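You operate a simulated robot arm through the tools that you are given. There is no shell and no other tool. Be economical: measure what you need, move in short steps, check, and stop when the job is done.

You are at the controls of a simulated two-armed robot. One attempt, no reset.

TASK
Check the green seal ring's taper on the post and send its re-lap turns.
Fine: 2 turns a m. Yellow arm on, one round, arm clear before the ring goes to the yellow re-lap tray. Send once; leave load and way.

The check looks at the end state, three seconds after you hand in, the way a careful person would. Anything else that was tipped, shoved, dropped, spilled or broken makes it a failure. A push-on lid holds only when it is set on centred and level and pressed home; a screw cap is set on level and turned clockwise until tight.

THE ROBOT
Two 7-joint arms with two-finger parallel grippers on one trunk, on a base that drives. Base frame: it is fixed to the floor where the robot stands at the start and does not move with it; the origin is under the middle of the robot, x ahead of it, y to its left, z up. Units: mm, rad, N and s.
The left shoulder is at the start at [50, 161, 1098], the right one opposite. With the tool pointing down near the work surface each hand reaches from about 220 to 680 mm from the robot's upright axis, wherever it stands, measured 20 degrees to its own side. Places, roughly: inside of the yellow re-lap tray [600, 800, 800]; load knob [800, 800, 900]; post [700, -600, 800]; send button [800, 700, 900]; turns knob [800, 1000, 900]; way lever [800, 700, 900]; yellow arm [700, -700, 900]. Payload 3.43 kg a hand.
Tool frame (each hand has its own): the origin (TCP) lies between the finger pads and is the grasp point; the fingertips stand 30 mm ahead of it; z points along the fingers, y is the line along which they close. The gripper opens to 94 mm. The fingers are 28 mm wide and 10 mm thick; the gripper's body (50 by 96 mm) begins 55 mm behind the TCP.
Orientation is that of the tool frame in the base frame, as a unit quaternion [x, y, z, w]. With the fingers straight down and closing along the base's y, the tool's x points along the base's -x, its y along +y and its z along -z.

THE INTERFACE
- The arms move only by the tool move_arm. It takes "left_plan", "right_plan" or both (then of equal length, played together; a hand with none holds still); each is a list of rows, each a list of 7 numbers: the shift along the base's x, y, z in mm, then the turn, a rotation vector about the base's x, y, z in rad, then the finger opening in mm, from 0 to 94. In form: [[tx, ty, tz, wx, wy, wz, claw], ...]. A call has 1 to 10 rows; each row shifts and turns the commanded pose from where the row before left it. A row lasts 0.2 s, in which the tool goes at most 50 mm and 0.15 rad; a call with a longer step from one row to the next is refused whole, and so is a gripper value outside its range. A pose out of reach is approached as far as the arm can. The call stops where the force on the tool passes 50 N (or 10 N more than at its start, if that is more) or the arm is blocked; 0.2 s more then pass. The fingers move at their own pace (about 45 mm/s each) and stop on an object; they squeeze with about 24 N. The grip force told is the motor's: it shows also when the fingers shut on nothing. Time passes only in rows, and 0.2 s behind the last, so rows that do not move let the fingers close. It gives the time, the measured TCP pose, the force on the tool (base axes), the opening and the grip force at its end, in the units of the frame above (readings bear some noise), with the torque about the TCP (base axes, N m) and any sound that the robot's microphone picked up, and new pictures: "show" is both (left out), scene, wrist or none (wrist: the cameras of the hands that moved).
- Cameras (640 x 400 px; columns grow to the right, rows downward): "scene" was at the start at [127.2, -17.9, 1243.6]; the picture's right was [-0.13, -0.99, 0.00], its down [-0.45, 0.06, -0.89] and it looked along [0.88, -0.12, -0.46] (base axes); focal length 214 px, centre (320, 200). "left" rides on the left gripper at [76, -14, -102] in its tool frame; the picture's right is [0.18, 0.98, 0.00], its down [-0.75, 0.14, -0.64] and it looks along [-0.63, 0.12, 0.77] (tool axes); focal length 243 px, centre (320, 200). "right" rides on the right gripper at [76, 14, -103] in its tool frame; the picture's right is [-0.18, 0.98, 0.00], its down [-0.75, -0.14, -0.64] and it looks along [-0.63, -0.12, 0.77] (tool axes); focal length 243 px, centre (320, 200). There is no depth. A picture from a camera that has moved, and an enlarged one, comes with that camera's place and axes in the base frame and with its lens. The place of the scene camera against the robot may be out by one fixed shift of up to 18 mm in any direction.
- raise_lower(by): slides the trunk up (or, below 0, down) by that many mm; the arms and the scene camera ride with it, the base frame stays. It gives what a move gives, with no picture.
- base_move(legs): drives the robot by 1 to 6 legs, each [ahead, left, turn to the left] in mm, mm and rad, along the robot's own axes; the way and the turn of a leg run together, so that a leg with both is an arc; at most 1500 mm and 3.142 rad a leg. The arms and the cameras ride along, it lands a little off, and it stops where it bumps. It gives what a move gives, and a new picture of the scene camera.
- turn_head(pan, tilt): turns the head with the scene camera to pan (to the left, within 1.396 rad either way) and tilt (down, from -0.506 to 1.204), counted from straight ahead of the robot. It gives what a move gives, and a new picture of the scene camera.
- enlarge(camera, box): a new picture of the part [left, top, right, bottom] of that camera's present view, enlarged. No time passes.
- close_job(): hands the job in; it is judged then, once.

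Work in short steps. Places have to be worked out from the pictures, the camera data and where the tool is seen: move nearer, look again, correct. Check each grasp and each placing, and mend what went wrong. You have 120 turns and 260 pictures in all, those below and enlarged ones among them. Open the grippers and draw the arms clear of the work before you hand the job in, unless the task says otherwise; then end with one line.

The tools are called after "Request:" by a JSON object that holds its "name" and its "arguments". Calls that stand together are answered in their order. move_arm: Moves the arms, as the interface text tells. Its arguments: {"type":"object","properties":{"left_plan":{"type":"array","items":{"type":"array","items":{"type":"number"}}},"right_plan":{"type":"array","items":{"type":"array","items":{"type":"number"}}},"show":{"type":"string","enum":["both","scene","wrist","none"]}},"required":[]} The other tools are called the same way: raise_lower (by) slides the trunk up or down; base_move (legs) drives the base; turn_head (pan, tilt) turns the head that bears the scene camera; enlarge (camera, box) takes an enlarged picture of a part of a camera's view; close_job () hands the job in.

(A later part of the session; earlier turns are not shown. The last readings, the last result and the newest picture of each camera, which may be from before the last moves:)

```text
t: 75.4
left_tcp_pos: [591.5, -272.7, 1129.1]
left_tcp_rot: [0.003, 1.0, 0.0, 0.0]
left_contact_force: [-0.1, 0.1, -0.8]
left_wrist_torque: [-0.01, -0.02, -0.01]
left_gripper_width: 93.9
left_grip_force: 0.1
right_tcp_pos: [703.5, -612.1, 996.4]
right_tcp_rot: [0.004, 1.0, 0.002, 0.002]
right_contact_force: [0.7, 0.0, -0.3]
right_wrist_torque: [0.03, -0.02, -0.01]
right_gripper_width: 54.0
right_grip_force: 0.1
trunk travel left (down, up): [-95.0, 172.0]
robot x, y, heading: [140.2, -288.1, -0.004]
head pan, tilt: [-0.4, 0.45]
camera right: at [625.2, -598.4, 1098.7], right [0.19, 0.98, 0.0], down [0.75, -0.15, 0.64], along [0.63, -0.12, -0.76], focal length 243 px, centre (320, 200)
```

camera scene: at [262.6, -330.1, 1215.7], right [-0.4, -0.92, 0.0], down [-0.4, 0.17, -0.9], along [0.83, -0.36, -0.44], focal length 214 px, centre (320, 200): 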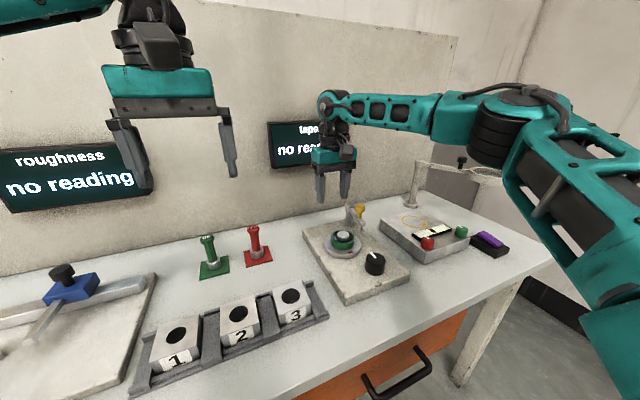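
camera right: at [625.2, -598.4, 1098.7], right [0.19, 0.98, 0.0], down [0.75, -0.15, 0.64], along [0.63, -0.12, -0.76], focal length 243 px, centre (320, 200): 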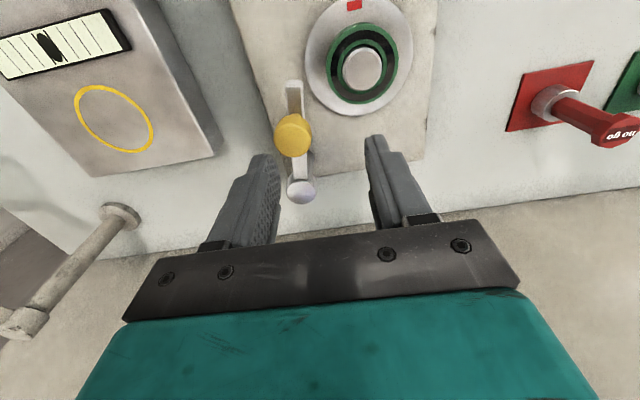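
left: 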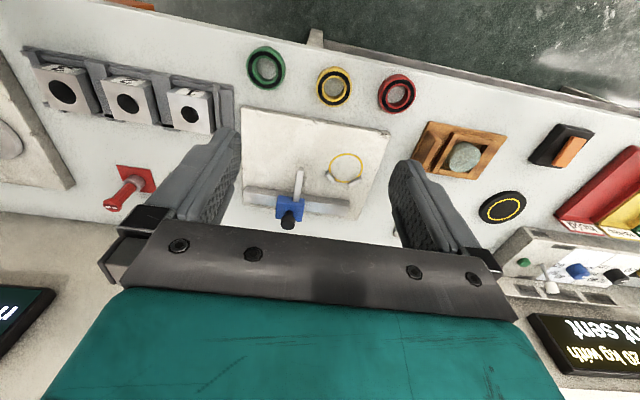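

Knob at (704,-635). I center over it and lower to cage again.

Request:
{"name": "move_arm", "arguments": {"right_plan": [[0, -22, 0, 0, 0, 0, 54], [0, 0, -20, 0, 0, 0, 54], [0, 0, -20, 0, 0, 0, 54], [0, 0, -20, 0, 0, 0, 54], [0, 0, 0, 0, 0, 0, 54]], "show": "wrist"}}

```text
t: 76.6
left_tcp_pos: [591.8, -273.6, 1129.2]
left_tcp_rot: [0.003, 1.0, 0.0, 0.0]
left_contact_force: [0.1, 0.4, -0.6]
left_wrist_torque: [0.04, -0.01, -0.01]
left_gripper_width: 94.0
left_grip_force: 0.0
right_tcp_pos: [703.3, -633.7, 936.8]
right_tcp_rot: [0.004, 1.0, 0.002, 0.002]
right_contact_force: [0.5, -0.6, -0.3]
right_wrist_torque: [0.02, -0.03, -0.01]
right_gripper_width: 54.5
right_grip_force: 0.1
trunk travel left (down, up): [-95.0, 172.0]
robot x, y, heading: [142.2, -289.0, -0.009]
head pan, tilt: [-0.4, 0.45]
camera right: at [625.8, -620.7, 1039.0], right [0.19, 0.98, 0.0], down [0.75, -0.15, 0.64], along [0.63, -0.12, -0.76], focal length 243 px, centre (320, 200)
```

right: 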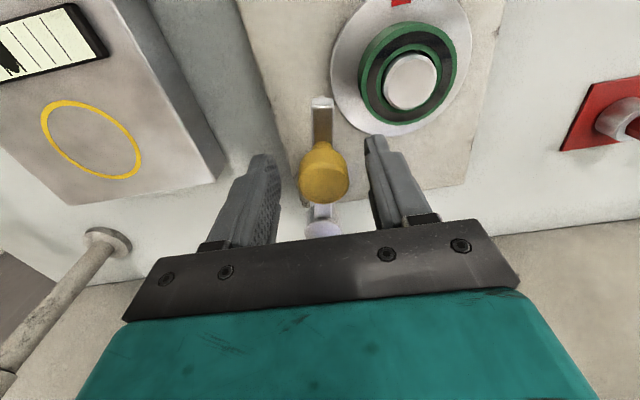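

I push on along the arc to near the ring.

Request:
{"name": "move_arm", "arguments": {"right_plan": [[0, 7, 0, 0, 0, 0, 54], [1, 7, 0, 0, 0, 0, 54], [2, 7, 0, 0, 0, 0, 54], [3, 7, 0, 0, 0, 0, 54], [0, 0, 0, 0, 0, 0, 54]], "show": "wrist"}}

Request:
{"name": "enlarge", "arguments": {"camera": "scene", "box": [300, 180, 400, 280]}}

```text
t: 77.8
left_tcp_pos: [591.5, -273.6, 1128.8]
left_tcp_rot: [0.004, 1.0, 0.0, 0.0]
left_contact_force: [-0.3, -0.1, 0.4]
left_wrist_torque: [-0.01, 0.0, -0.02]
left_gripper_width: 93.9
left_grip_force: 0.1
right_tcp_pos: [708.3, -606.5, 936.9]
right_tcp_rot: [0.004, 1.0, 0.002, 0.002]
right_contact_force: [0.5, -0.1, 0.4]
right_wrist_torque: [-0.02, -0.04, 0.01]
right_gripper_width: 54.1
right_grip_force: 0.1
trunk travel left (down, up): [-95.0, 172.0]
robot x, y, heading: [140.9, -285.4, -0.012]
head pan, tilt: [-0.4, 0.45]
camera right: at [631.5, -592.0, 1038.5], right [0.19, 0.98, 0.0], down [0.75, -0.15, 0.64], along [0.63, -0.12, -0.76], focal length 243 px, centre (320, 200)
```

right: 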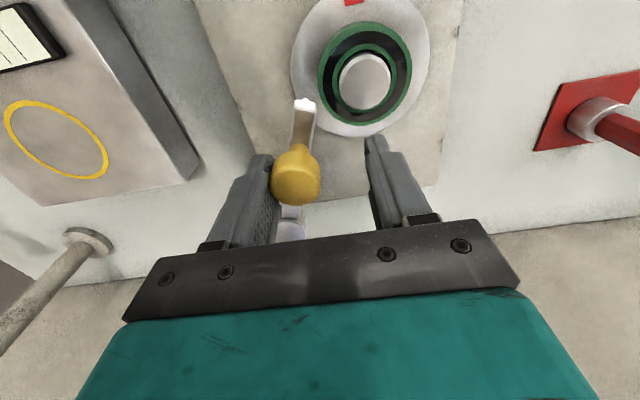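

```text
4.00 times, centred on (350, 230) of scene
camera zoom: at [262.6, -330.3, 1215.7], right [-0.4, -0.92, 0.0], down [-0.4, 0.17, -0.9], along [0.83, -0.36, -0.44], focal length 858 px, centre (200, 80)
```

zoom: 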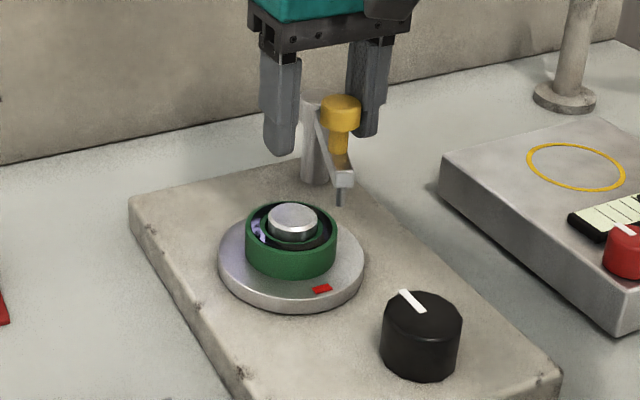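

Stylus approaches the ring. I push on in small steps, checking force.

Request:
{"name": "move_arm", "arguments": {"right_plan": [[1, 4, 0, 0, 0, 0, 54], [1, 4, 0, 0, 0, 0, 54], [1, 4, 0, 0, 0, 0, 54], [0, 0, 0, 0, 0, 0, 54]], "show": "wrist"}}

Request:
{"name": "enlarge", "arguments": {"camera": "scene", "box": [300, 180, 400, 280]}}

```text
t: 78.8
left_tcp_pos: [592.3, -274.3, 1129.7]
left_tcp_rot: [0.004, 1.0, 0.0, 0.0]
left_contact_force: [0.1, -0.3, 0.1]
left_wrist_torque: [0.01, 0.03, 0.01]
left_gripper_width: 93.8
left_grip_force: 0.1
right_tcp_pos: [711.4, -594.1, 937.1]
right_tcp_rot: [0.005, 1.0, 0.002, 0.001]
right_contact_force: [-0.1, -0.3, -0.4]
right_wrist_torque: [0.0, 0.02, 0.02]
right_gripper_width: 53.9
right_grip_force: 0.1
trunk travel left (down, up): [-95.0, 172.0]
robot x, y, heading: [140.5, -289.3, -0.01]
head pan, tilt: [-0.4, 0.45]
camera right: at [634.2, -580.4, 1038.8], right [0.19, 0.98, 0.0], down [0.75, -0.15, 0.64], along [0.63, -0.12, -0.77], focal length 243 px, centre (320, 200)
```

right: 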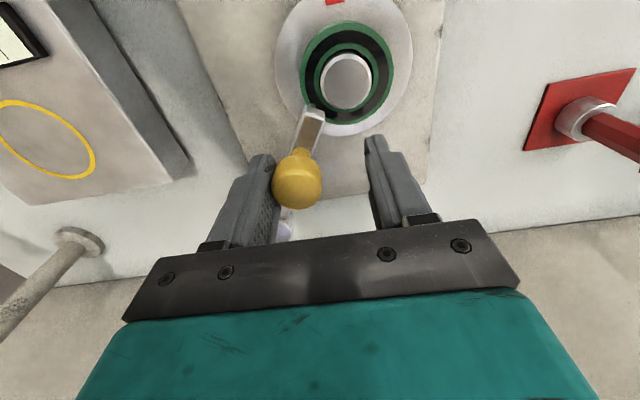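

```text
4.00 times, centred on (350, 230) of scene
camera zoom: at [262.6, -330.3, 1215.7], right [-0.4, -0.92, 0.0], down [-0.4, 0.17, -0.9], along [0.83, -0.36, -0.44], focal length 858 px, centre (200, 80)
```

zoom: 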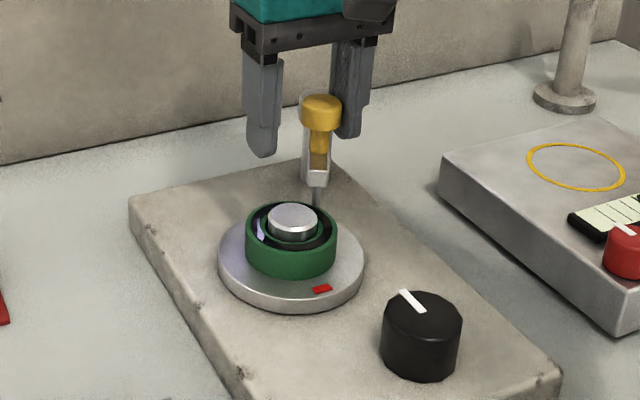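

No force yet; stylus is at the ring rim. I continue a few mm.

Request:
{"name": "move_arm", "arguments": {"right_plan": [[1, 3, 0, 0, 0, 0, 54], [1, 3, 0, 0, 0, 0, 54], [0, 0, 0, 0, 0, 0, 54]], "show": "wrist"}}

Request:
{"name": "enlarge", "arguments": {"camera": "scene", "box": [260, 110, 400, 280]}}

```text
t: 79.6
left_tcp_pos: [591.7, -274.1, 1129.6]
left_tcp_rot: [0.002, 1.0, 0.001, 0.0]
left_contact_force: [0.7, 0.1, 0.5]
left_wrist_torque: [-0.03, 0.0, -0.01]
left_gripper_width: 93.9
left_grip_force: 0.0
right_tcp_pos: [713.7, -589.2, 938.1]
right_tcp_rot: [0.004, 1.0, 0.001, 0.002]
right_contact_force: [-1.2, -3.0, 0.5]
right_wrist_torque: [-0.07, 0.03, 0.01]
right_gripper_width: 55.3
right_grip_force: 1.5
trunk travel left (down, up): [-95.0, 172.0]
robot x, y, heading: [140.5, -287.5, -0.009]
head pan, tilt: [-0.4, 0.45]
camera right: at [636.0, -575.2, 1039.4], right [0.19, 0.98, 0.0], down [0.75, -0.15, 0.64], along [0.63, -0.12, -0.77], focal length 243 px, centre (320, 200)
```

right: 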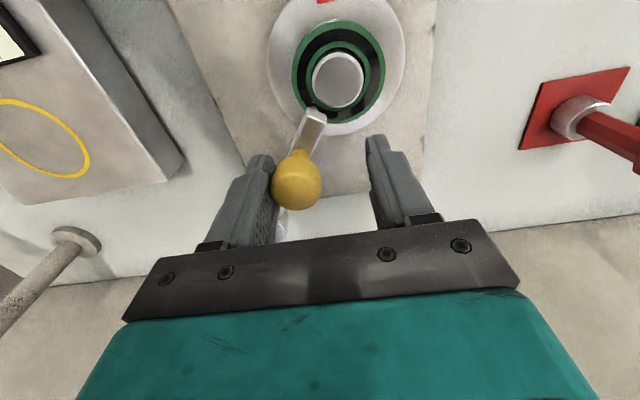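

```text
2.35 times, centred on (330, 195) of scene
camera zoom: at [262.4, -330.6, 1215.7], right [-0.4, -0.92, 0.0], down [-0.4, 0.17, -0.9], along [0.83, -0.36, -0.44], focal length 505 px, centre (296, 212)
```

zoom: 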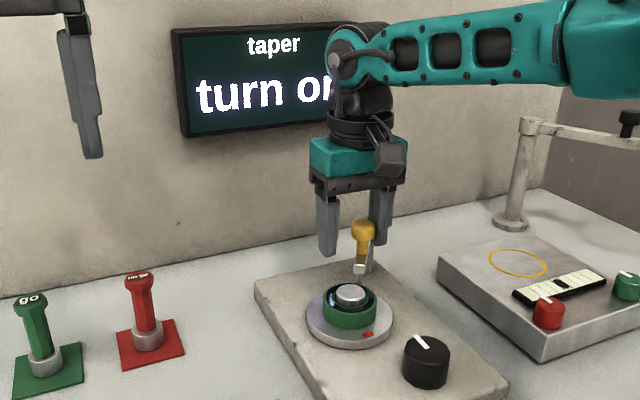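

The screen now says "turn on…": the stylus is on. I back off slightly and lift out.

Request:
{"name": "move_arm", "arguments": {"right_plan": [[0, -8, 0, 0, 0, 0, 54], [0, 0, 25, 0, 0, 0, 54], [0, 0, 30, 0, 0, 0, 54], [-30, 0, 25, 0, 0, 0, 54], [-45, 0, 0, 0, 0, 0, 54], [-45, 0, 0, 0, 0, 0, 54], [0, 0, 0, 0, 0, 0, 54]], "show": "both"}}

Request:
{"name": "enlarge", "arguments": {"camera": "scene", "box": [260, 110, 400, 280]}}

```text
t: 81.2
left_tcp_pos: [592.6, -273.8, 1127.9]
left_tcp_rot: [0.003, 1.0, 0.0, 0.0]
left_contact_force: [0.2, -0.1, 0.4]
left_wrist_torque: [0.0, 0.01, -0.01]
left_gripper_width: 94.0
left_grip_force: 0.0
right_tcp_pos: [594.2, -596.4, 1015.8]
right_tcp_rot: [0.004, 1.0, 0.002, 0.002]
right_contact_force: [-0.7, 0.2, 0.6]
right_wrist_torque: [-0.01, -0.01, 0.0]
right_gripper_width: 54.4
right_grip_force: 0.1
trunk travel left (down, up): [-95.0, 172.0]
robot x, y, heading: [143.6, -284.9, -0.007]
head pan, tilt: [-0.4, 0.45]
camera scene: at [262.7, -330.3, 1215.6], right [-0.4, -0.92, 0.0], down [-0.4, 0.17, -0.9], along [0.83, -0.36, -0.44], focal length 214 px, centre (320, 200)
camera right: at [516.8, -582.1, 1118.3], right [0.19, 0.98, 0.0], down [0.75, -0.15, 0.64], along [0.63, -0.12, -0.77], focal length 243 px, centre (320, 200)
```

scene: 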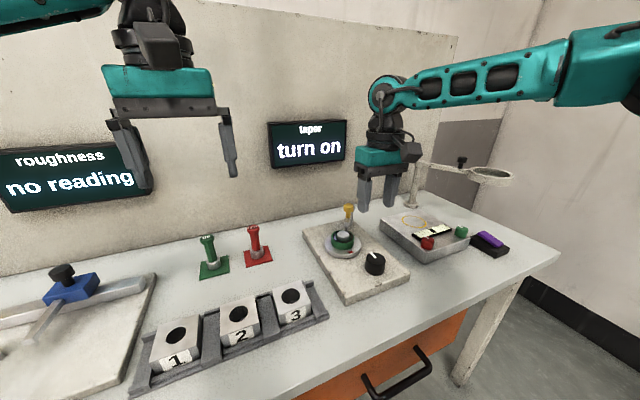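
right: 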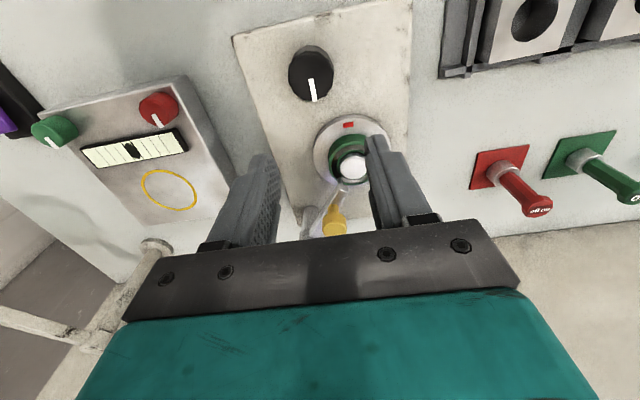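

```text
2.35 times, centred on (330, 195) of scene
camera zoom: at [262.7, -330.3, 1215.6], right [-0.4, -0.92, 0.0], down [-0.4, 0.17, -0.9], along [0.83, -0.36, -0.44], focal length 505 px, centre (296, 212)
```

zoom: 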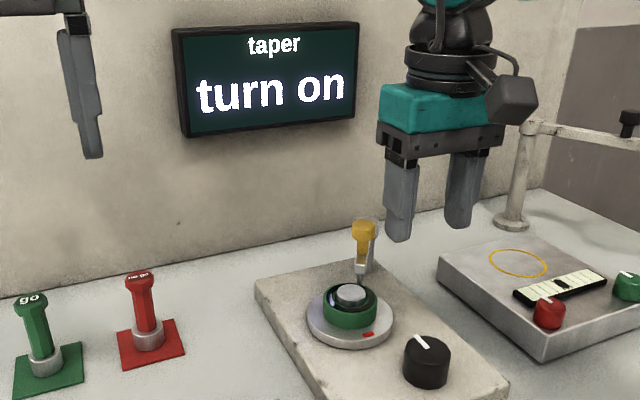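

"turn on" — now the black knob turns the ring. Knob estimated at (576,-602). I move above it.

Request:
{"name": "move_arm", "arguments": {"right_plan": [[-9, -3, -30, 0, 0, 0, 70], [-9, -3, -35, 0, 0, 0, 80], [0, 0, -30, 0, 0, 0, 80], [0, 0, 0, 0, 0, 0, 80]], "show": "wrist"}}

Request:
{"name": "enlarge", "arguments": {"camera": "scene", "box": [300, 180, 420, 300]}}

```text
t: 82.2
left_tcp_pos: [591.3, -274.0, 1129.8]
left_tcp_rot: [0.003, 1.0, 0.0, 0.0]
left_contact_force: [-0.6, 0.7, 0.6]
left_wrist_torque: [0.02, -0.01, -0.02]
left_gripper_width: 93.9
left_grip_force: 0.0
right_tcp_pos: [577.8, -602.0, 920.6]
right_tcp_rot: [0.004, 1.0, 0.001, 0.002]
right_contact_force: [0.5, 0.0, -0.4]
right_wrist_torque: [-0.02, 0.0, 0.03]
right_gripper_width: 80.0
right_grip_force: 0.0
trunk travel left (down, up): [-95.0, 172.0]
robot x, y, heading: [140.0, -289.5, -0.006]
head pan, tilt: [-0.4, 0.45]
camera right: at [499.6, -588.0, 1022.9], right [0.19, 0.98, 0.0], down [0.75, -0.15, 0.64], along [0.63, -0.12, -0.76], focal length 243 px, centre (320, 200)
```

right: 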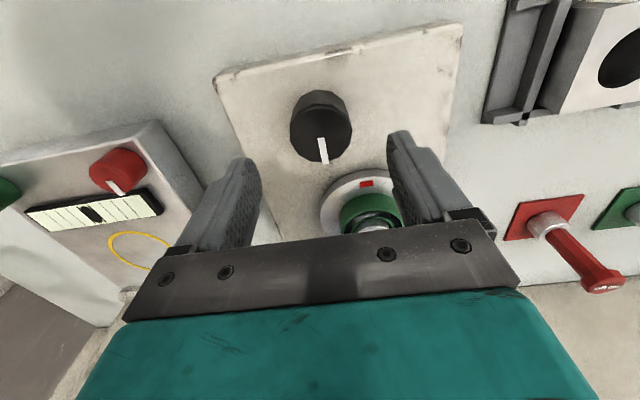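

```text
3.33 times, centred on (360, 240) of scene
camera zoom: at [262.5, -330.3, 1215.7], right [-0.4, -0.92, 0.0], down [-0.4, 0.17, -0.9], along [0.83, -0.36, -0.44], focal length 715 px, centre (187, 67)
```

zoom: 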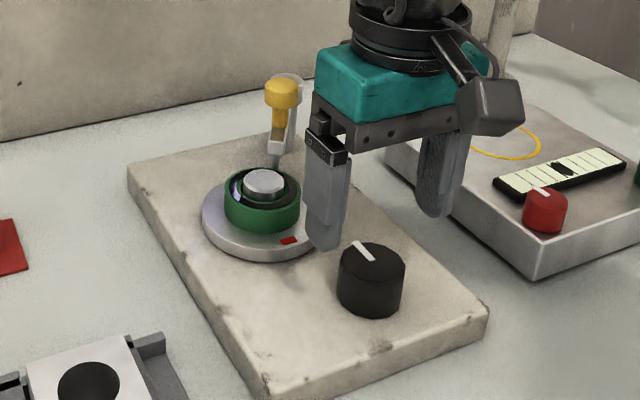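

I set TCP over the knob (574,-601) and pre-rotate the wrist +1.35 rad to gain turning range.

Request:
{"name": "move_arm", "arguments": {"right_plan": [[-4, 1, 0, 0, 0, 0.15, 80], [0, 0, 0, 0, 0, 0.15, 80], [0, 0, 0, 0, 0, 0.15, 80], [0, 0, 0, 0, 0, 0.15, 80], [0, 0, 0, 0, 0, 0.15, 80], [0, 0, 0, 0, 0, 0.15, 80], [0, 0, 0, 0, 0, 0.15, 80], [0, 0, 0, 0, 0, 0.15, 80], [0, 0, 0, 0, 0, 0.15, 80], [0, 0, 0, 0, 0, 0, 80]], "show": "both"}}

```text
t: 84.4
left_tcp_pos: [592.2, -273.5, 1129.6]
left_tcp_rot: [0.004, 1.0, 0.0, 0.0]
left_contact_force: [0.1, -0.4, -0.7]
left_wrist_torque: [0.03, 0.03, -0.02]
left_gripper_width: 94.0
left_grip_force: 0.1
right_tcp_pos: [444.8, -438.4, 902.5]
right_tcp_rot: [-0.62, 0.784, 0.0, 0.001]
right_contact_force: [0.1, -0.1, 0.1]
right_wrist_torque: [0.0, -0.02, 0.01]
right_gripper_width: 80.2
right_grip_force: 0.1
right hand out of reach, approached as far as the arm can: row 4, 5, 6, 7, 8, 9
trunk travel left (down, up): [-95.0, 172.0]
robot x, y, heading: [144.2, -286.6, -0.007]
head pan, tilt: [-0.4, 0.45]
camera scene: at [262.6, -330.3, 1215.7], right [-0.4, -0.92, 0.0], down [-0.4, 0.17, -0.9], along [0.83, -0.36, -0.44], focal length 214 px, centre (320, 200)
camera right: at [411.4, -509.4, 1004.8], right [-0.91, 0.41, 0.0], down [0.31, 0.7, 0.64], along [0.26, 0.59, -0.77], focal length 243 px, centre (320, 200)
```

scene: 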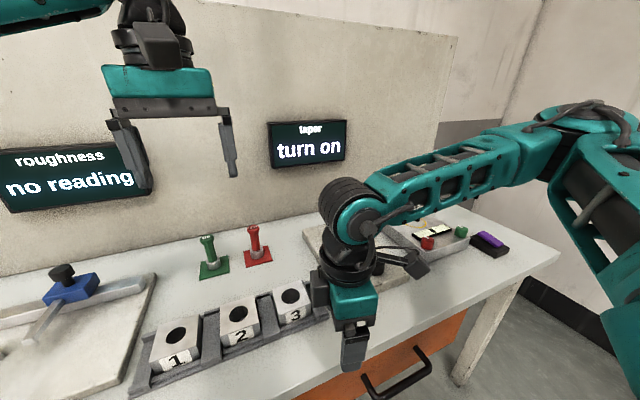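
right: 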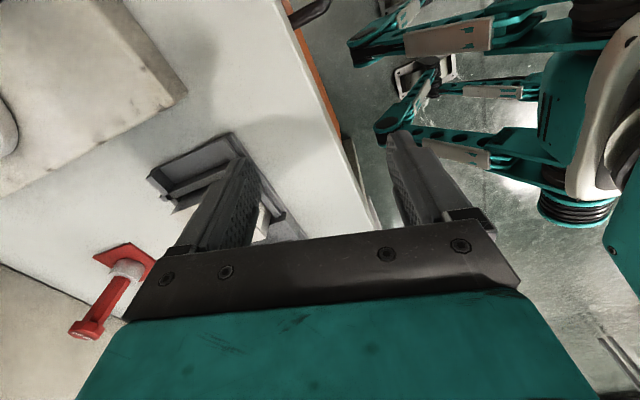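

Large positive yaw is out of reach there. I raise first, then turn back while watching.

Request:
{"name": "move_arm", "arguments": {"right_plan": [[0, 0, 30, 0, 0, 0, 80], [0, 0, 40, 0, 0, 0, 80], [0, 0, 0, 0, 0, 0, 80]], "show": "none"}}

Request:
{"name": "move_arm", "arguments": {"right_plan": [[0, 0, 0, 0, 0, -0.15, 80], [0, 0, 0, 0, 0, -0.15, 80], [0, 0, 0, 0, 0, -0.15, 80], [0, 0, 0, 0, 0, -0.15, 80], [0, 0, 0, 0, 0, -0.15, 80], [0, 0, 0, 0, 0, -0.15, 80], [0, 0, 0, 0, 0, -0.15, 80], [0, 0, 0, 0, 0, -0.15, 80], [0, 0, 0, 0, 0, -0.15, 80], [0, 0, 0, 0, 0, 0, 80]], "show": "scene"}}

```text
t: 85.2
left_tcp_pos: [591.9, -273.7, 1129.1]
left_tcp_rot: [0.003, 1.0, 0.0, 0.0]
left_contact_force: [0.2, 0.5, 0.3]
left_wrist_torque: [-0.01, -0.01, 0.0]
left_gripper_width: 93.8
left_grip_force: 0.2
right_tcp_pos: [439.8, -434.2, 971.7]
right_tcp_rot: [-0.62, 0.785, 0.001, 0.001]
right_contact_force: [-0.3, 1.0, -0.1]
right_wrist_torque: [0.01, -0.05, -0.01]
right_gripper_width: 80.1
right_grip_force: 0.1
right hand out of reach, approached as far as the arm can: row 1
trunk travel left (down, up): [-95.0, 172.0]
robot x, y, heading: [139.8, -289.3, -0.009]
head pan, tilt: [-0.4, 0.45]
```

```text
t: 87.4
left_tcp_pos: [592.0, -273.7, 1128.4]
left_tcp_rot: [0.004, 1.0, 0.001, 0.0]
left_contact_force: [0.3, 0.2, -0.2]
left_wrist_torque: [0.01, 0.01, -0.02]
left_gripper_width: 94.0
left_grip_force: 0.0
right_tcp_pos: [440.5, -433.8, 971.5]
right_tcp_rot: [0.005, 1.0, 0.001, 0.001]
right_contact_force: [-0.7, -0.1, -0.1]
right_wrist_torque: [0.05, -0.01, -0.01]
right_gripper_width: 79.8
right_grip_force: 0.1
trunk travel left (down, up): [-95.0, 172.0]
robot x, y, heading: [141.2, -288.5, -0.005]
head pan, tilt: [-0.4, 0.45]
camera scene: at [262.6, -330.3, 1215.7], right [-0.4, -0.92, 0.0], down [-0.4, 0.17, -0.9], along [0.83, -0.36, -0.44], focal length 214 px, centre (320, 200)
```

scene: 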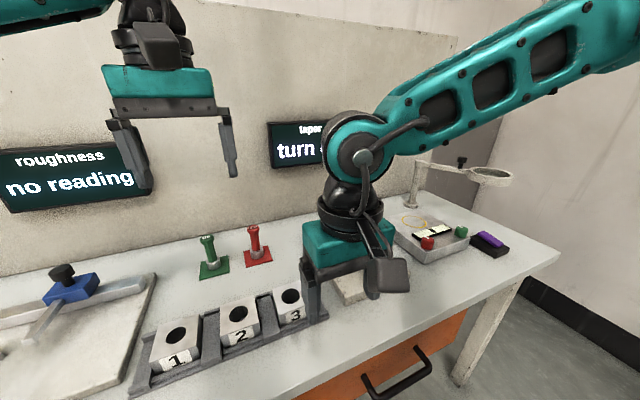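

Back to yaw 0. I return above the knob and test the negative yaw range in hover.

Request:
{"name": "move_arm", "arguments": {"right_plan": [[27, -33, 0, 0, 0, 0, 80], [27, -33, 0, 0, 0, 0, 80], [27, -34, -5, 0, 0, 0, 80], [27, -34, -10, 0, 0, 0, 80], [26, -33, -10, 0, 0, 0, 80], [0, 0, 0, 0, 0, 0, 80]], "show": "none"}}

Request:
{"name": "move_arm", "arguments": {"right_plan": [[0, 0, 0, 0, 0, -0.15, 80], [0, 0, 0, 0, 0, -0.15, 80], [0, 0, 0, 0, 0, -0.15, 80], [0, 0, 0, 0, 0, -0.15, 80], [0, 0, 0, 0, 0, -0.15, 80], [0, 0, 0, 0, 0, -0.15, 80], [0, 0, 0, 0, 0, -0.15, 80], [0, 0, 0, 0, 0, -0.15, 80], [0, 0, 0, 0, 0, 0, 80]], "show": "none"}}

```text
t: 88.8
left_tcp_pos: [592.3, -273.0, 1128.8]
left_tcp_rot: [0.003, 1.0, 0.0, -0.001]
left_contact_force: [0.8, 0.3, 0.7]
left_wrist_torque: [0.02, -0.02, 0.01]
left_gripper_width: 93.8
left_grip_force: 0.1
right_tcp_pos: [575.9, -600.9, 945.1]
right_tcp_rot: [0.004, 1.0, 0.001, 0.001]
right_contact_force: [0.2, -0.7, 0.3]
right_wrist_torque: [-0.04, 0.0, 0.0]
right_gripper_width: 80.1
right_grip_force: 0.1
trunk travel left (down, up): [-95.0, 172.0]
robot x, y, heading: [141.9, -286.5, -0.002]
head pan, tilt: [-0.4, 0.45]
```

```text
t: 90.8
left_tcp_pos: [591.9, -274.0, 1129.1]
left_tcp_rot: [0.004, 1.0, 0.0, -0.001]
left_contact_force: [0.6, -0.8, 0.4]
left_wrist_torque: [-0.02, -0.04, 0.02]
left_gripper_width: 94.0
left_grip_force: 0.0
right_tcp_pos: [575.1, -601.1, 948.1]
right_tcp_rot: [0.569, 0.822, 0.001, 0.003]
right_contact_force: [-0.3, -0.4, 0.0]
right_wrist_torque: [-0.02, -0.03, -0.03]
right_gripper_width: 79.9
right_grip_force: 0.1
trunk travel left (down, up): [-95.0, 172.0]
robot x, y, heading: [144.0, -285.3, -0.005]
head pan, tilt: [-0.4, 0.45]
```

-1.2 fine; test further.

Request:
{"name": "move_arm", "arguments": {"right_plan": [[0, 0, 0, 0, 0, -0.15, 80], [0, 0, 0, 0, 0, -0.15, 80], [0, 0, 0, 0, 0, -0.15, 80], [0, 0, 0, 0, 0, -0.15, 80], [0, 0, 0, 0, 0, -0.15, 80], [0, 0, 0, 0, 0, 0, 80]], "show": "both"}}

```text
t: 92.2
left_tcp_pos: [592.1, -274.6, 1128.5]
left_tcp_rot: [0.004, 1.0, -0.001, 0.0]
left_contact_force: [-0.1, -0.3, -0.4]
left_wrist_torque: [-0.02, 0.0, 0.02]
left_gripper_width: 94.2
left_grip_force: 0.1
right_tcp_pos: [574.9, -601.5, 946.9]
right_tcp_rot: [0.831, 0.557, -0.001, 0.002]
right_contact_force: [-0.8, 0.5, 0.4]
right_wrist_torque: [0.0, 0.03, 0.01]
right_gripper_width: 79.9
right_grip_force: 0.1
trunk travel left (down, up): [-95.0, 172.0]
robot x, y, heading: [143.9, -289.1, -0.007]
head pan, tilt: [-0.4, 0.45]
camera scene: at [262.6, -330.3, 1215.7], right [-0.4, -0.92, 0.0], down [-0.4, 0.17, -0.9], along [0.83, -0.36, -0.44], focal length 214 px, centre (320, 200)
camera right: at [615.9, -537.0, 1049.4], right [0.84, -0.54, 0.0], down [-0.42, -0.64, 0.64], along [-0.35, -0.54, -0.77], focal length 243 px, centre (320, 200)
```

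scene: 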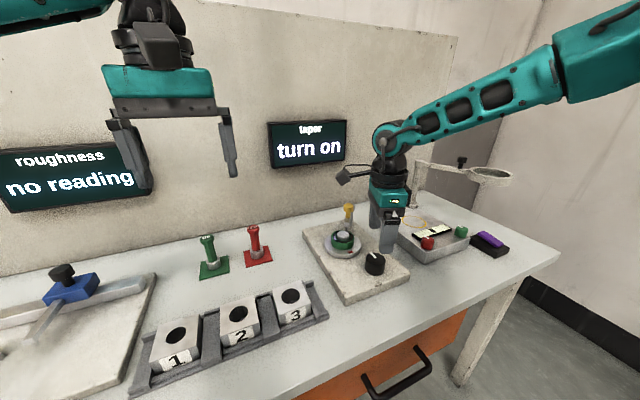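
right: 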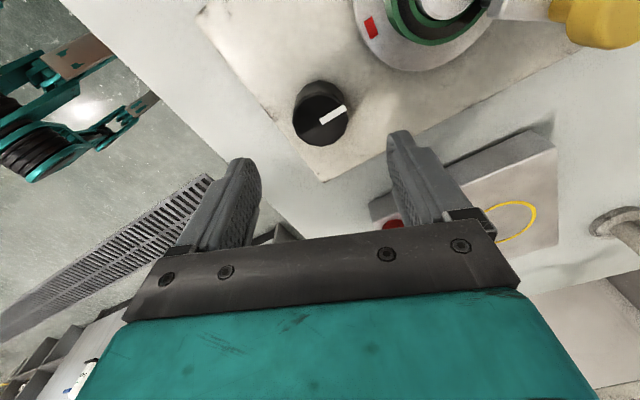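

Yaw −1.95 works and the knob centre confirmed at (575,-602), top ≈857. I lower to TCP 868 and grip the knob.

Request:
{"name": "move_arm", "arguments": {"right_plan": [[0, 0, -25, 0, 0, 0, 80], [0, 0, -27, 0, 0, 0, 80], [0, 0, -26, 0, 0, 0, 80], [0, 0, 0, 0, 0, 0, 60], [0, 0, 0, 0, 0, 0, 38], [0, 0, 0, 0, 0, 0, 38], [0, 0, 0, 0, 0, 0, 38]], "show": "both"}}

Request:
{"name": "enlarge", "arguments": {"camera": "scene", "box": [300, 180, 420, 300]}}

```text
t: 93.8
left_tcp_pos: [591.8, -274.5, 1128.5]
left_tcp_rot: [0.004, 1.0, 0.001, 0.0]
left_contact_force: [-0.8, -1.2, 1.1]
left_wrist_torque: [-0.05, 0.02, -0.01]
left_gripper_width: 94.3
left_grip_force: 0.1
right_tcp_pos: [575.2, -601.5, 869.1]
right_tcp_rot: [0.83, 0.558, 0.0, 0.001]
right_contact_force: [2.9, -1.1, -0.9]
right_wrist_torque: [0.23, 0.25, -0.02]
right_gripper_width: 45.4
right_grip_force: 45.5
trunk travel left (down, up): [-95.0, 172.0]
robot x, y, heading: [146.2, -291.4, -0.009]
head pan, tilt: [-0.4, 0.45]
camera scene: at [262.9, -330.5, 1215.6], right [-0.4, -0.92, 0.0], down [-0.4, 0.17, -0.9], along [0.83, -0.36, -0.44], focal length 214 px, centre (320, 200)
camera right: at [616.4, -536.9, 971.0], right [0.84, -0.54, 0.0], down [-0.42, -0.64, 0.64], along [-0.35, -0.54, -0.77], focal length 243 px, centre (320, 200)
```

scene: 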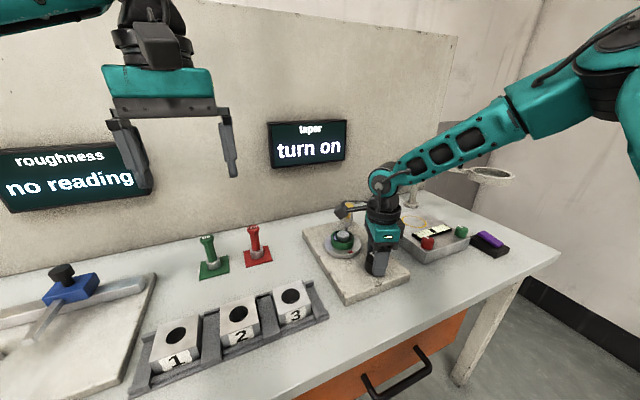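
right: 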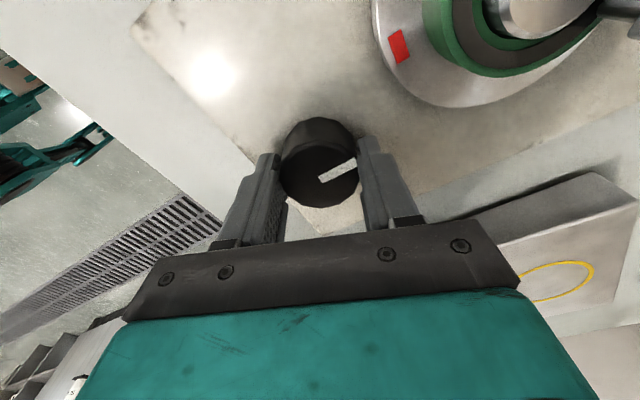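

```text
3.33 times, centred on (360, 240) of scene
camera zoom: at [262.9, -330.5, 1215.6], right [-0.4, -0.92, 0.0], down [-0.4, 0.17, -0.9], along [0.83, -0.36, -0.44], focal length 715 px, centre (187, 67)
```

zoom: 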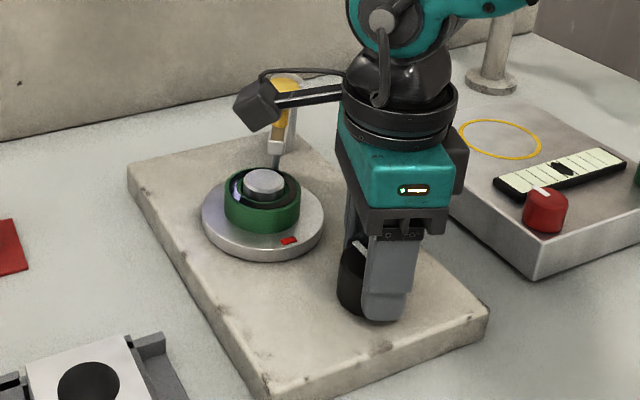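

Knob gripped (45.4 mm). I turn counter-clockwise 1.5 rad and watch the red mark and display.

Request:
{"name": "move_arm", "arguments": {"right_plan": [[0, 0, 0, 0, 0, 0.15, 38], [0, 0, 0, 0, 0, 0.15, 38], [0, 0, 0, 0, 0, 0.15, 38], [0, 0, 0, 0, 0, 0.15, 38], [0, 0, 0, 0, 0, 0.15, 38], [0, 0, 0, 0, 0, 0.15, 38]], "show": "scene"}}

Request:
{"name": "enlarge", "arguments": {"camera": "scene", "box": [260, 110, 420, 280]}}

```text
t: 95.2
left_tcp_pos: [593.5, -273.9, 1128.5]
left_tcp_rot: [0.004, 1.0, 0.0, -0.001]
left_contact_force: [0.8, -0.4, 0.0]
left_wrist_torque: [0.03, 0.01, 0.0]
left_gripper_width: 94.2
left_grip_force: 0.2
right_tcp_pos: [575.3, -602.0, 869.6]
right_tcp_rot: [0.504, 0.864, 0.0, 0.002]
right_contact_force: [8.8, 0.6, -3.2]
right_wrist_torque: [-0.03, 0.48, -1.0]
right_gripper_width: 45.7
right_grip_force: 44.7
trunk travel left (down, up): [-95.0, 172.0]
robot x, y, heading: [142.7, -290.2, -0.007]
head pan, tilt: [-0.4, 0.45]
camera scene: at [263.6, -330.3, 1215.5], right [-0.4, -0.92, 0.0], down [-0.4, 0.17, -0.9], along [0.83, -0.36, -0.44], focal length 214 px, centre (320, 200)
```

scene: 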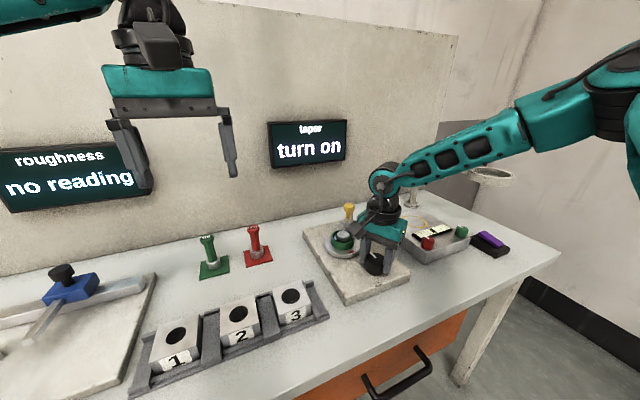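

```text
2.35 times, centred on (340, 195) of scene
camera zoom: at [263.6, -330.3, 1215.5], right [-0.4, -0.92, 0.0], down [-0.4, 0.17, -0.9], along [0.83, -0.36, -0.44], focal length 505 px, centre (273, 212)
```

zoom: 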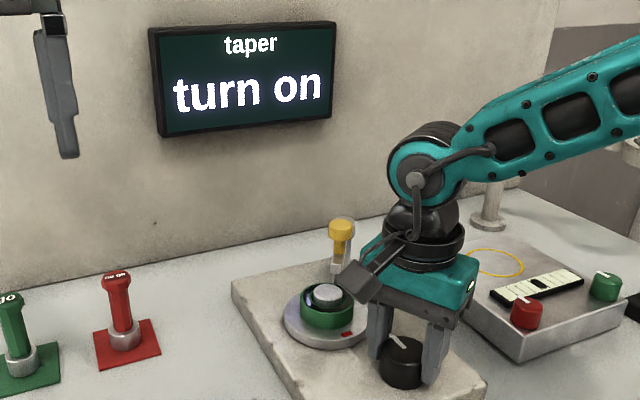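

Torque −1 and the mark did not move: the knob is stopped counter-clockwise. I turn clockwise instead.

Request:
{"name": "move_arm", "arguments": {"right_plan": [[0, 0, 0, 0, 0, -0.15, 38], [0, 0, 0, 0, 0, -0.15, 38], [0, 0, 0, 0, 0, -0.15, 38], [0, 0, 0, 0, 0, -0.15, 38], [0, 0, 0, 0, 0, -0.15, 38], [0, 0, 0, 0, 0, -0.15, 38]], "show": "wrist"}}

Request:
{"name": "enlarge", "arguments": {"camera": "scene", "box": [260, 110, 420, 280]}}

```text
t: 96.6
left_tcp_pos: [592.7, -274.2, 1128.7]
left_tcp_rot: [0.004, 1.0, 0.0, -0.001]
left_contact_force: [-0.3, 0.0, 0.1]
left_wrist_torque: [-0.02, 0.0, 0.01]
left_gripper_width: 93.7
left_grip_force: 0.1
right_tcp_pos: [575.4, -600.7, 869.9]
right_tcp_rot: [0.83, 0.557, -0.001, 0.001]
right_contact_force: [14.6, 3.1, -4.2]
right_wrist_torque: [-0.19, 0.38, -0.01]
right_gripper_width: 45.5
right_grip_force: 45.3
trunk travel left (down, up): [-95.0, 172.0]
robot x, y, heading: [140.0, -287.9, -0.008]
head pan, tilt: [-0.4, 0.45]
camera right: at [616.8, -536.4, 971.2], right [0.84, -0.54, 0.0], down [-0.42, -0.64, 0.64], along [-0.35, -0.54, -0.77], focal length 243 px, centre (320, 200)
```

right: 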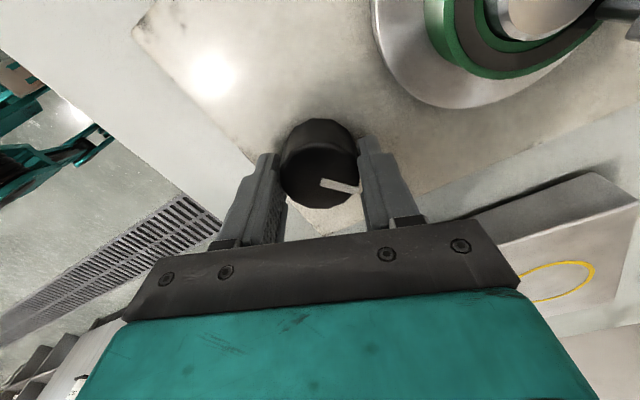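

```text
2.35 times, centred on (340, 195) of scene
camera zoom: at [264.2, -330.1, 1215.5], right [-0.4, -0.92, 0.0], down [-0.4, 0.17, -0.9], along [0.83, -0.36, -0.44], focal length 505 px, centre (273, 212)
```

zoom: 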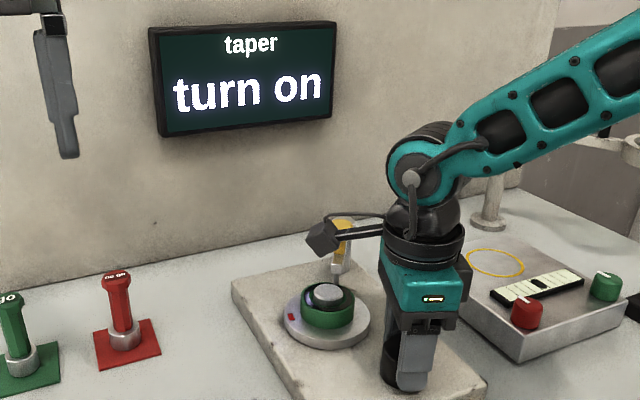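

Clockwise works (red mark moved). I open, rotate the hand back counter-clockwise around the knob, and regrip.

Request:
{"name": "move_arm", "arguments": {"right_plan": [[0, 0, 0, 0, 0, 0, 66], [0, 0, 0, 0, 0, 0, 66], [0, 0, 0, 0, 0, 0.15, 66], [0, 0, 0, 0, 0, 0.15, 66], [0, 0, 0, 0, 0, 0.15, 66], [0, 0, 0, 0, 0, 0.15, 66], [0, 0, 0, 0, 0, 0.15, 66], [0, 0, 0, 0, 0, 0.15, 66], [0, 0, 0, 0, 0, 0.15, 66], [0, 0, 0, 0, 0, 0.15, 66]], "show": "none"}}

Request:
{"name": "move_arm", "arguments": {"right_plan": [[0, 0, 0, 0, 0, 0.15, 66], [0, 0, 0, 0, 0, 0.15, 66], [0, 0, 0, 0, 0, 0.15, 66], [0, 0, 0, 0, 0, 0.15, 66], [0, 0, 0, 0, 0, 0.15, 66], [0, 0, 0, 0, 0, 0.1, 66], [0, 0, 0, 0, 0, 0, 66]], "show": "wrist"}}

Request:
{"name": "enlarge", "arguments": {"camera": "scene", "box": [260, 110, 420, 280]}}

```text
t: 98.8
left_tcp_pos: [591.9, -273.8, 1128.9]
left_tcp_rot: [0.004, 1.0, 0.001, 0.0]
left_contact_force: [-0.8, 0.5, 0.5]
left_wrist_torque: [0.0, 0.02, -0.02]
left_gripper_width: 94.0
left_grip_force: 0.0
right_tcp_pos: [573.7, -601.0, 869.8]
right_tcp_rot: [0.368, 0.93, -0.001, 0.002]
right_contact_force: [0.2, 0.8, 0.4]
right_wrist_torque: [0.01, 0.04, -0.01]
right_gripper_width: 66.0
right_grip_force: 0.1
trunk travel left (down, up): [-95.0, 172.0]
robot x, y, heading: [139.5, -289.1, -0.008]
head pan, tilt: [-0.4, 0.45]
```

```text
t: 100.4
left_tcp_pos: [592.9, -273.7, 1128.9]
left_tcp_rot: [0.003, 1.0, 0.0, 0.0]
left_contact_force: [0.1, -0.2, 0.2]
left_wrist_torque: [-0.02, 0.03, 0.03]
left_gripper_width: 94.1
left_grip_force: 0.1
right_tcp_pos: [574.5, -602.1, 869.3]
right_tcp_rot: [-0.047, 0.999, 0.0, 0.002]
right_contact_force: [-0.3, 0.2, 0.2]
right_wrist_torque: [0.0, 0.03, 0.01]
right_gripper_width: 66.0
right_grip_force: 0.1
trunk travel left (down, up): [-95.0, 172.0]
robot x, y, heading: [142.9, -289.6, -0.005]
head pan, tilt: [-0.4, 0.45]
camera right: at [495.8, -595.5, 971.6], right [0.09, 1.0, 0.0], down [0.76, -0.07, 0.64], along [0.64, -0.06, -0.76], focal length 243 px, centre (320, 200)
```

right: 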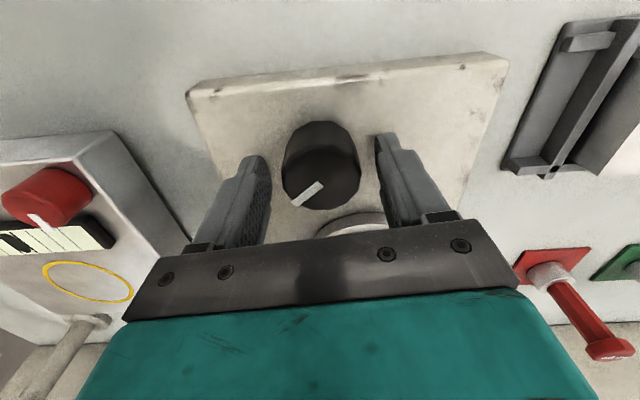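

```text
2.35 times, centred on (340, 195) of scene
camera zoom: at [262.6, -330.3, 1215.7], right [-0.4, -0.92, 0.0], down [-0.4, 0.17, -0.9], along [0.83, -0.36, -0.44], focal length 505 px, centre (273, 212)
```

zoom: 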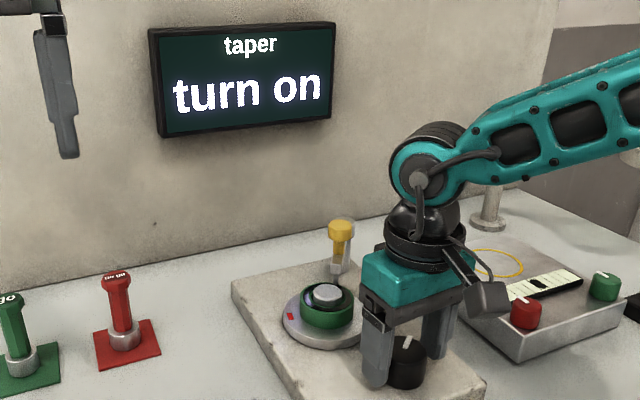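

Yaw +0.1, knob centred. I grip and turn clockwise.

Request:
{"name": "move_arm", "arguments": {"right_plan": [[0, 0, 0, 0, 0, 0, 38], [0, 0, 0, 0, 0, 0, 38], [0, 0, 0, 0, 0, 0, 38], [0, 0, 0, 0, 0, -0.15, 38], [0, 0, 0, 0, 0, -0.15, 38], [0, 0, 0, 0, 0, -0.15, 38], [0, 0, 0, 0, 0, -0.15, 38], [0, 0, 0, 0, 0, -0.15, 38], [0, 0, 0, 0, 0, -0.15, 38], [0, 0, 0, 0, 0, -0.15, 38]], "show": "none"}}

Request:
{"name": "enlarge", "arguments": {"camera": "scene", "box": [260, 110, 420, 280]}}

Request:
{"name": "move_arm", "arguments": {"right_plan": [[0, 0, 0, 0, 0, -0.15, 38], [0, 0, 0, 0, 0, -0.15, 38], [0, 0, 0, 0, 0, -0.15, 38], [0, 0, 0, 0, 0, -0.15, 38], [0, 0, 0, 0, 0, -0.15, 38], [0, 0, 0, 0, 0, -0.15, 38], [0, 0, 0, 0, 0, -0.1, 38]], "show": "none"}}

Request:
{"name": "enlarge", "arguments": {"camera": "scene", "box": [260, 110, 420, 280]}}

```text
t: 102.6
left_tcp_pos: [592.9, -271.8, 1129.5]
left_tcp_rot: [0.004, 1.0, -0.001, 0.0]
left_contact_force: [-0.2, -0.1, 0.2]
left_wrist_torque: [-0.02, 0.0, 0.0]
left_gripper_width: 93.8
left_grip_force: 0.1
right_tcp_pos: [575.1, -598.8, 870.0]
right_tcp_rot: [0.462, 0.887, 0.0, 0.001]
right_contact_force: [2.4, 23.0, -15.3]
right_wrist_torque: [-0.22, 0.02, 0.03]
right_gripper_width: 45.5
right_grip_force: 44.5
trunk travel left (down, up): [-95.0, 172.0]
robot x, y, heading: [139.6, -286.3, -0.01]
head pan, tilt: [-0.4, 0.45]
```

```text
2.35 times, centred on (340, 195) of scene
camera zoom: at [263.8, -328.8, 1215.4], right [-0.4, -0.92, 0.0], down [-0.4, 0.17, -0.9], along [0.83, -0.36, -0.44], focal length 505 px, centre (273, 212)
```

zoom: 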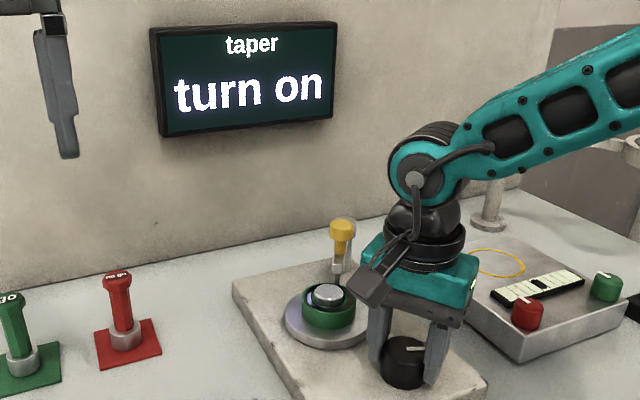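

```text
t: 104.2
left_tcp_pos: [592.9, -272.2, 1128.9]
left_tcp_rot: [0.003, 1.0, -0.001, 0.0]
left_contact_force: [0.2, 0.6, 0.0]
left_wrist_torque: [0.02, 0.0, -0.03]
left_gripper_width: 93.8
left_grip_force: 0.2
right_tcp_pos: [576.5, -599.4, 869.4]
right_tcp_rot: [0.83, 0.557, -0.001, 0.002]
right_contact_force: [10.9, 22.7, -11.5]
right_wrist_torque: [0.49, 0.73, 0.03]
right_gripper_width: 45.5
right_grip_force: 45.0
trunk travel left (down, up): [-95.0, 172.0]
robot x, y, heading: [141.7, -286.3, -0.005]
head pan, tilt: [-0.4, 0.45]
```

```text
2.35 times, centred on (340, 195) of scene
camera zoom: at [264.3, -328.9, 1215.5], right [-0.4, -0.92, 0.0], down [-0.4, 0.17, -0.9], along [0.83, -0.36, -0.44], focal length 505 px, centre (273, 212)
```

zoom: 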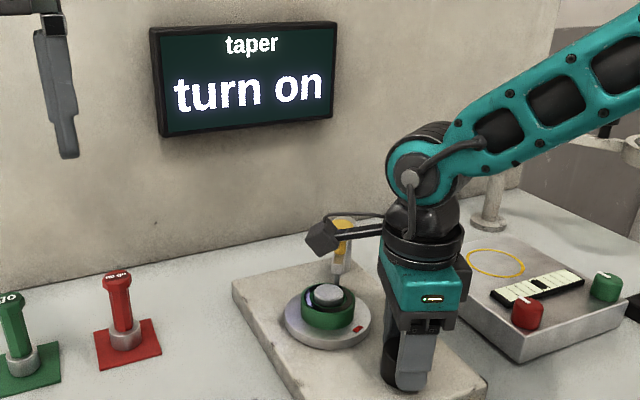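

Red mark nearly completed the round (at front-right). I open, rotate back 1.05 rad, regrip for the last bit.

Request:
{"name": "move_arm", "arguments": {"right_plan": [[0, 0, 0, 0, 0, 0, 66], [0, 0, 0, 0, 0, 0, 66], [0, 0, 0, 0, 0, 0.15, 66], [0, 0, 0, 0, 0, 0.15, 66], [0, 0, 0, 0, 0, 0.15, 66], [0, 0, 0, 0, 0, 0.15, 66], [0, 0, 0, 0, 0, 0.15, 66], [0, 0, 0, 0, 0, 0.15, 66], [0, 0, 0, 0, 0, 0.15, 66], [0, 0, 0, 0, 0, 0, 66]], "show": "none"}}

Request:
{"name": "move_arm", "arguments": {"right_plan": [[0, 0, 0, 0, 0, 0, 38], [0, 0, 0, 0, 0, 0, 38], [0, 0, 0, 0, 0, 0, 38], [0, 0, 0, 0, 0, -0.12, 38], [0, 0, 0, 0, 0, -0.12, 38]], "show": "none"}}

Request:
{"name": "enlarge", "arguments": {"camera": "scene", "box": [260, 110, 420, 280]}}

```text
t: 106.4
left_tcp_pos: [592.3, -272.7, 1129.3]
left_tcp_rot: [0.004, 1.0, 0.0, 0.0]
left_contact_force: [0.1, -0.7, -0.2]
left_wrist_torque: [0.0, -0.01, 0.01]
left_gripper_width: 94.0
left_grip_force: 0.1
right_tcp_pos: [572.8, -601.8, 869.7]
right_tcp_rot: [0.437, 0.899, 0.002, 0.003]
right_contact_force: [-0.3, -0.1, 0.0]
right_wrist_torque: [-0.01, -0.01, -0.02]
right_gripper_width: 65.7
right_grip_force: 0.0
trunk travel left (down, up): [-95.0, 172.0]
robot x, y, heading: [143.6, -287.0, -0.011]
head pan, tilt: [-0.4, 0.45]
```

```text
t: 107.6
left_tcp_pos: [592.8, -272.7, 1126.8]
left_tcp_rot: [0.004, 1.0, -0.001, -0.001]
left_contact_force: [-0.3, -1.1, -0.2]
left_wrist_torque: [0.01, 0.01, 0.0]
left_gripper_width: 94.0
left_grip_force: 0.2
right_tcp_pos: [574.5, -601.7, 869.5]
right_tcp_rot: [0.543, 0.84, 0.0, 0.003]
right_contact_force: [9.9, 11.5, -4.4]
right_wrist_torque: [-0.45, 0.2, 0.03]
right_gripper_width: 45.5
right_grip_force: 44.8
trunk travel left (down, up): [-95.0, 172.0]
robot x, y, heading: [141.4, -288.4, -0.011]
head pan, tilt: [-0.4, 0.45]
```

```text
2.35 times, centred on (340, 195) of scene
camera zoom: at [263.9, -329.3, 1215.5], right [-0.4, -0.92, 0.0], down [-0.4, 0.17, -0.9], along [0.83, -0.36, -0.44], focal length 505 px, centre (273, 212)
```

zoom: 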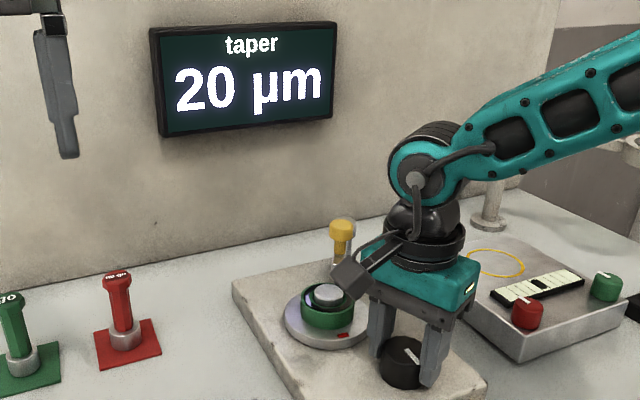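

The taper reads 20 µm → 40 turns. I release the knob, lift, and check the reading stays.

Request:
{"name": "move_arm", "arguments": {"right_plan": [[0, 0, 0, 0, 0, 0, 70], [0, 0, 0, 0, 0, 0, 74], [0, 0, 25, 0, 0, 0, 74], [0, 0, 40, 0, 0, 0, 60], [0, 0, 40, 0, 0, 0, 54], [0, 0, 0, 0, 0, 0, 54]], "show": "none"}}

Request:
{"name": "enlarge", "arguments": {"camera": "scene", "box": [260, 110, 360, 180]}}

Request:
{"name": "move_arm", "arguments": {"right_plan": [[0, 0, 0, 0, 0, 0.15, 54], [0, 0, 0, 0, 0, 0.15, 54], [0, 0, 0, 0, 0, 0.15, 54], [0, 0, 0, 0, 0, 0.15, 54], [0, 0, 0, 0, 0, 0.15, 54], [0, 0, 0, 0, 0, 0.15, 54], [0, 0, 0, 0, 0, 0.15, 54], [0, 0, 0, 0, 0, 0.09, 54], [0, 0, 0, 0, 0, 0, 54]], "show": "scene"}}

```text
t: 109.0
left_tcp_pos: [591.7, -273.5, 1129.3]
left_tcp_rot: [0.003, 1.0, -0.001, 0.0]
left_contact_force: [0.4, -0.4, -0.2]
left_wrist_torque: [-0.02, -0.01, -0.02]
left_gripper_width: 93.9
left_grip_force: 0.1
right_tcp_pos: [576.3, -602.1, 974.0]
right_tcp_rot: [0.543, 0.84, -0.001, 0.002]
right_contact_force: [-0.6, 0.1, 1.3]
right_wrist_torque: [0.0, -0.02, -0.03]
right_gripper_width: 53.8
right_grip_force: 0.0
trunk travel left (down, up): [-95.0, 172.0]
robot x, y, heading: [143.9, -287.8, -0.008]
head pan, tilt: [-0.4, 0.45]
```

```text
5.71 times, centred on (310, 145) of scene
camera zoom: at [262.6, -330.3, 1215.6], right [-0.4, -0.92, 0.0], down [-0.4, 0.17, -0.9], along [0.83, -0.36, -0.44], focal length 1226 px, centre (377, 514)
```

zoom: 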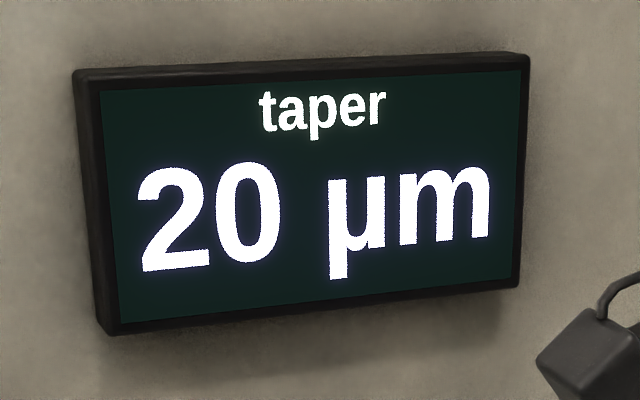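

```text
t: 111.0
left_tcp_pos: [591.6, -273.5, 1128.7]
left_tcp_rot: [0.004, 1.0, 0.0, 0.0]
left_contact_force: [0.5, -0.5, -0.3]
left_wrist_torque: [0.0, 0.01, 0.02]
left_gripper_width: 94.1
left_grip_force: 0.0
right_tcp_pos: [574.1, -601.4, 973.7]
right_tcp_rot: [0.005, 1.0, 0.002, 0.001]
right_contact_force: [0.3, 0.2, -0.3]
right_wrist_torque: [0.04, -0.04, 0.01]
right_gripper_width: 54.0
right_grip_force: 0.0
trunk travel left (down, up): [-95.0, 172.0]
robot x, y, heading: [141.6, -288.5, -0.008]
head pan, tilt: [-0.4, 0.45]
camera scene: at [262.6, -330.3, 1215.7], right [-0.4, -0.92, 0.0], down [-0.4, 0.17, -0.9], along [0.83, -0.36, -0.44], focal length 214 px, centre (320, 200)
```

scene: 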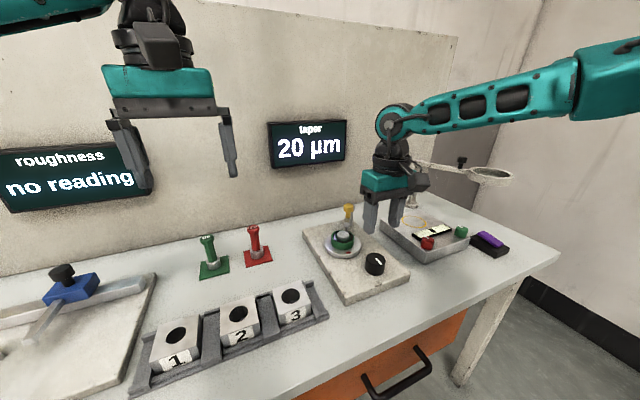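

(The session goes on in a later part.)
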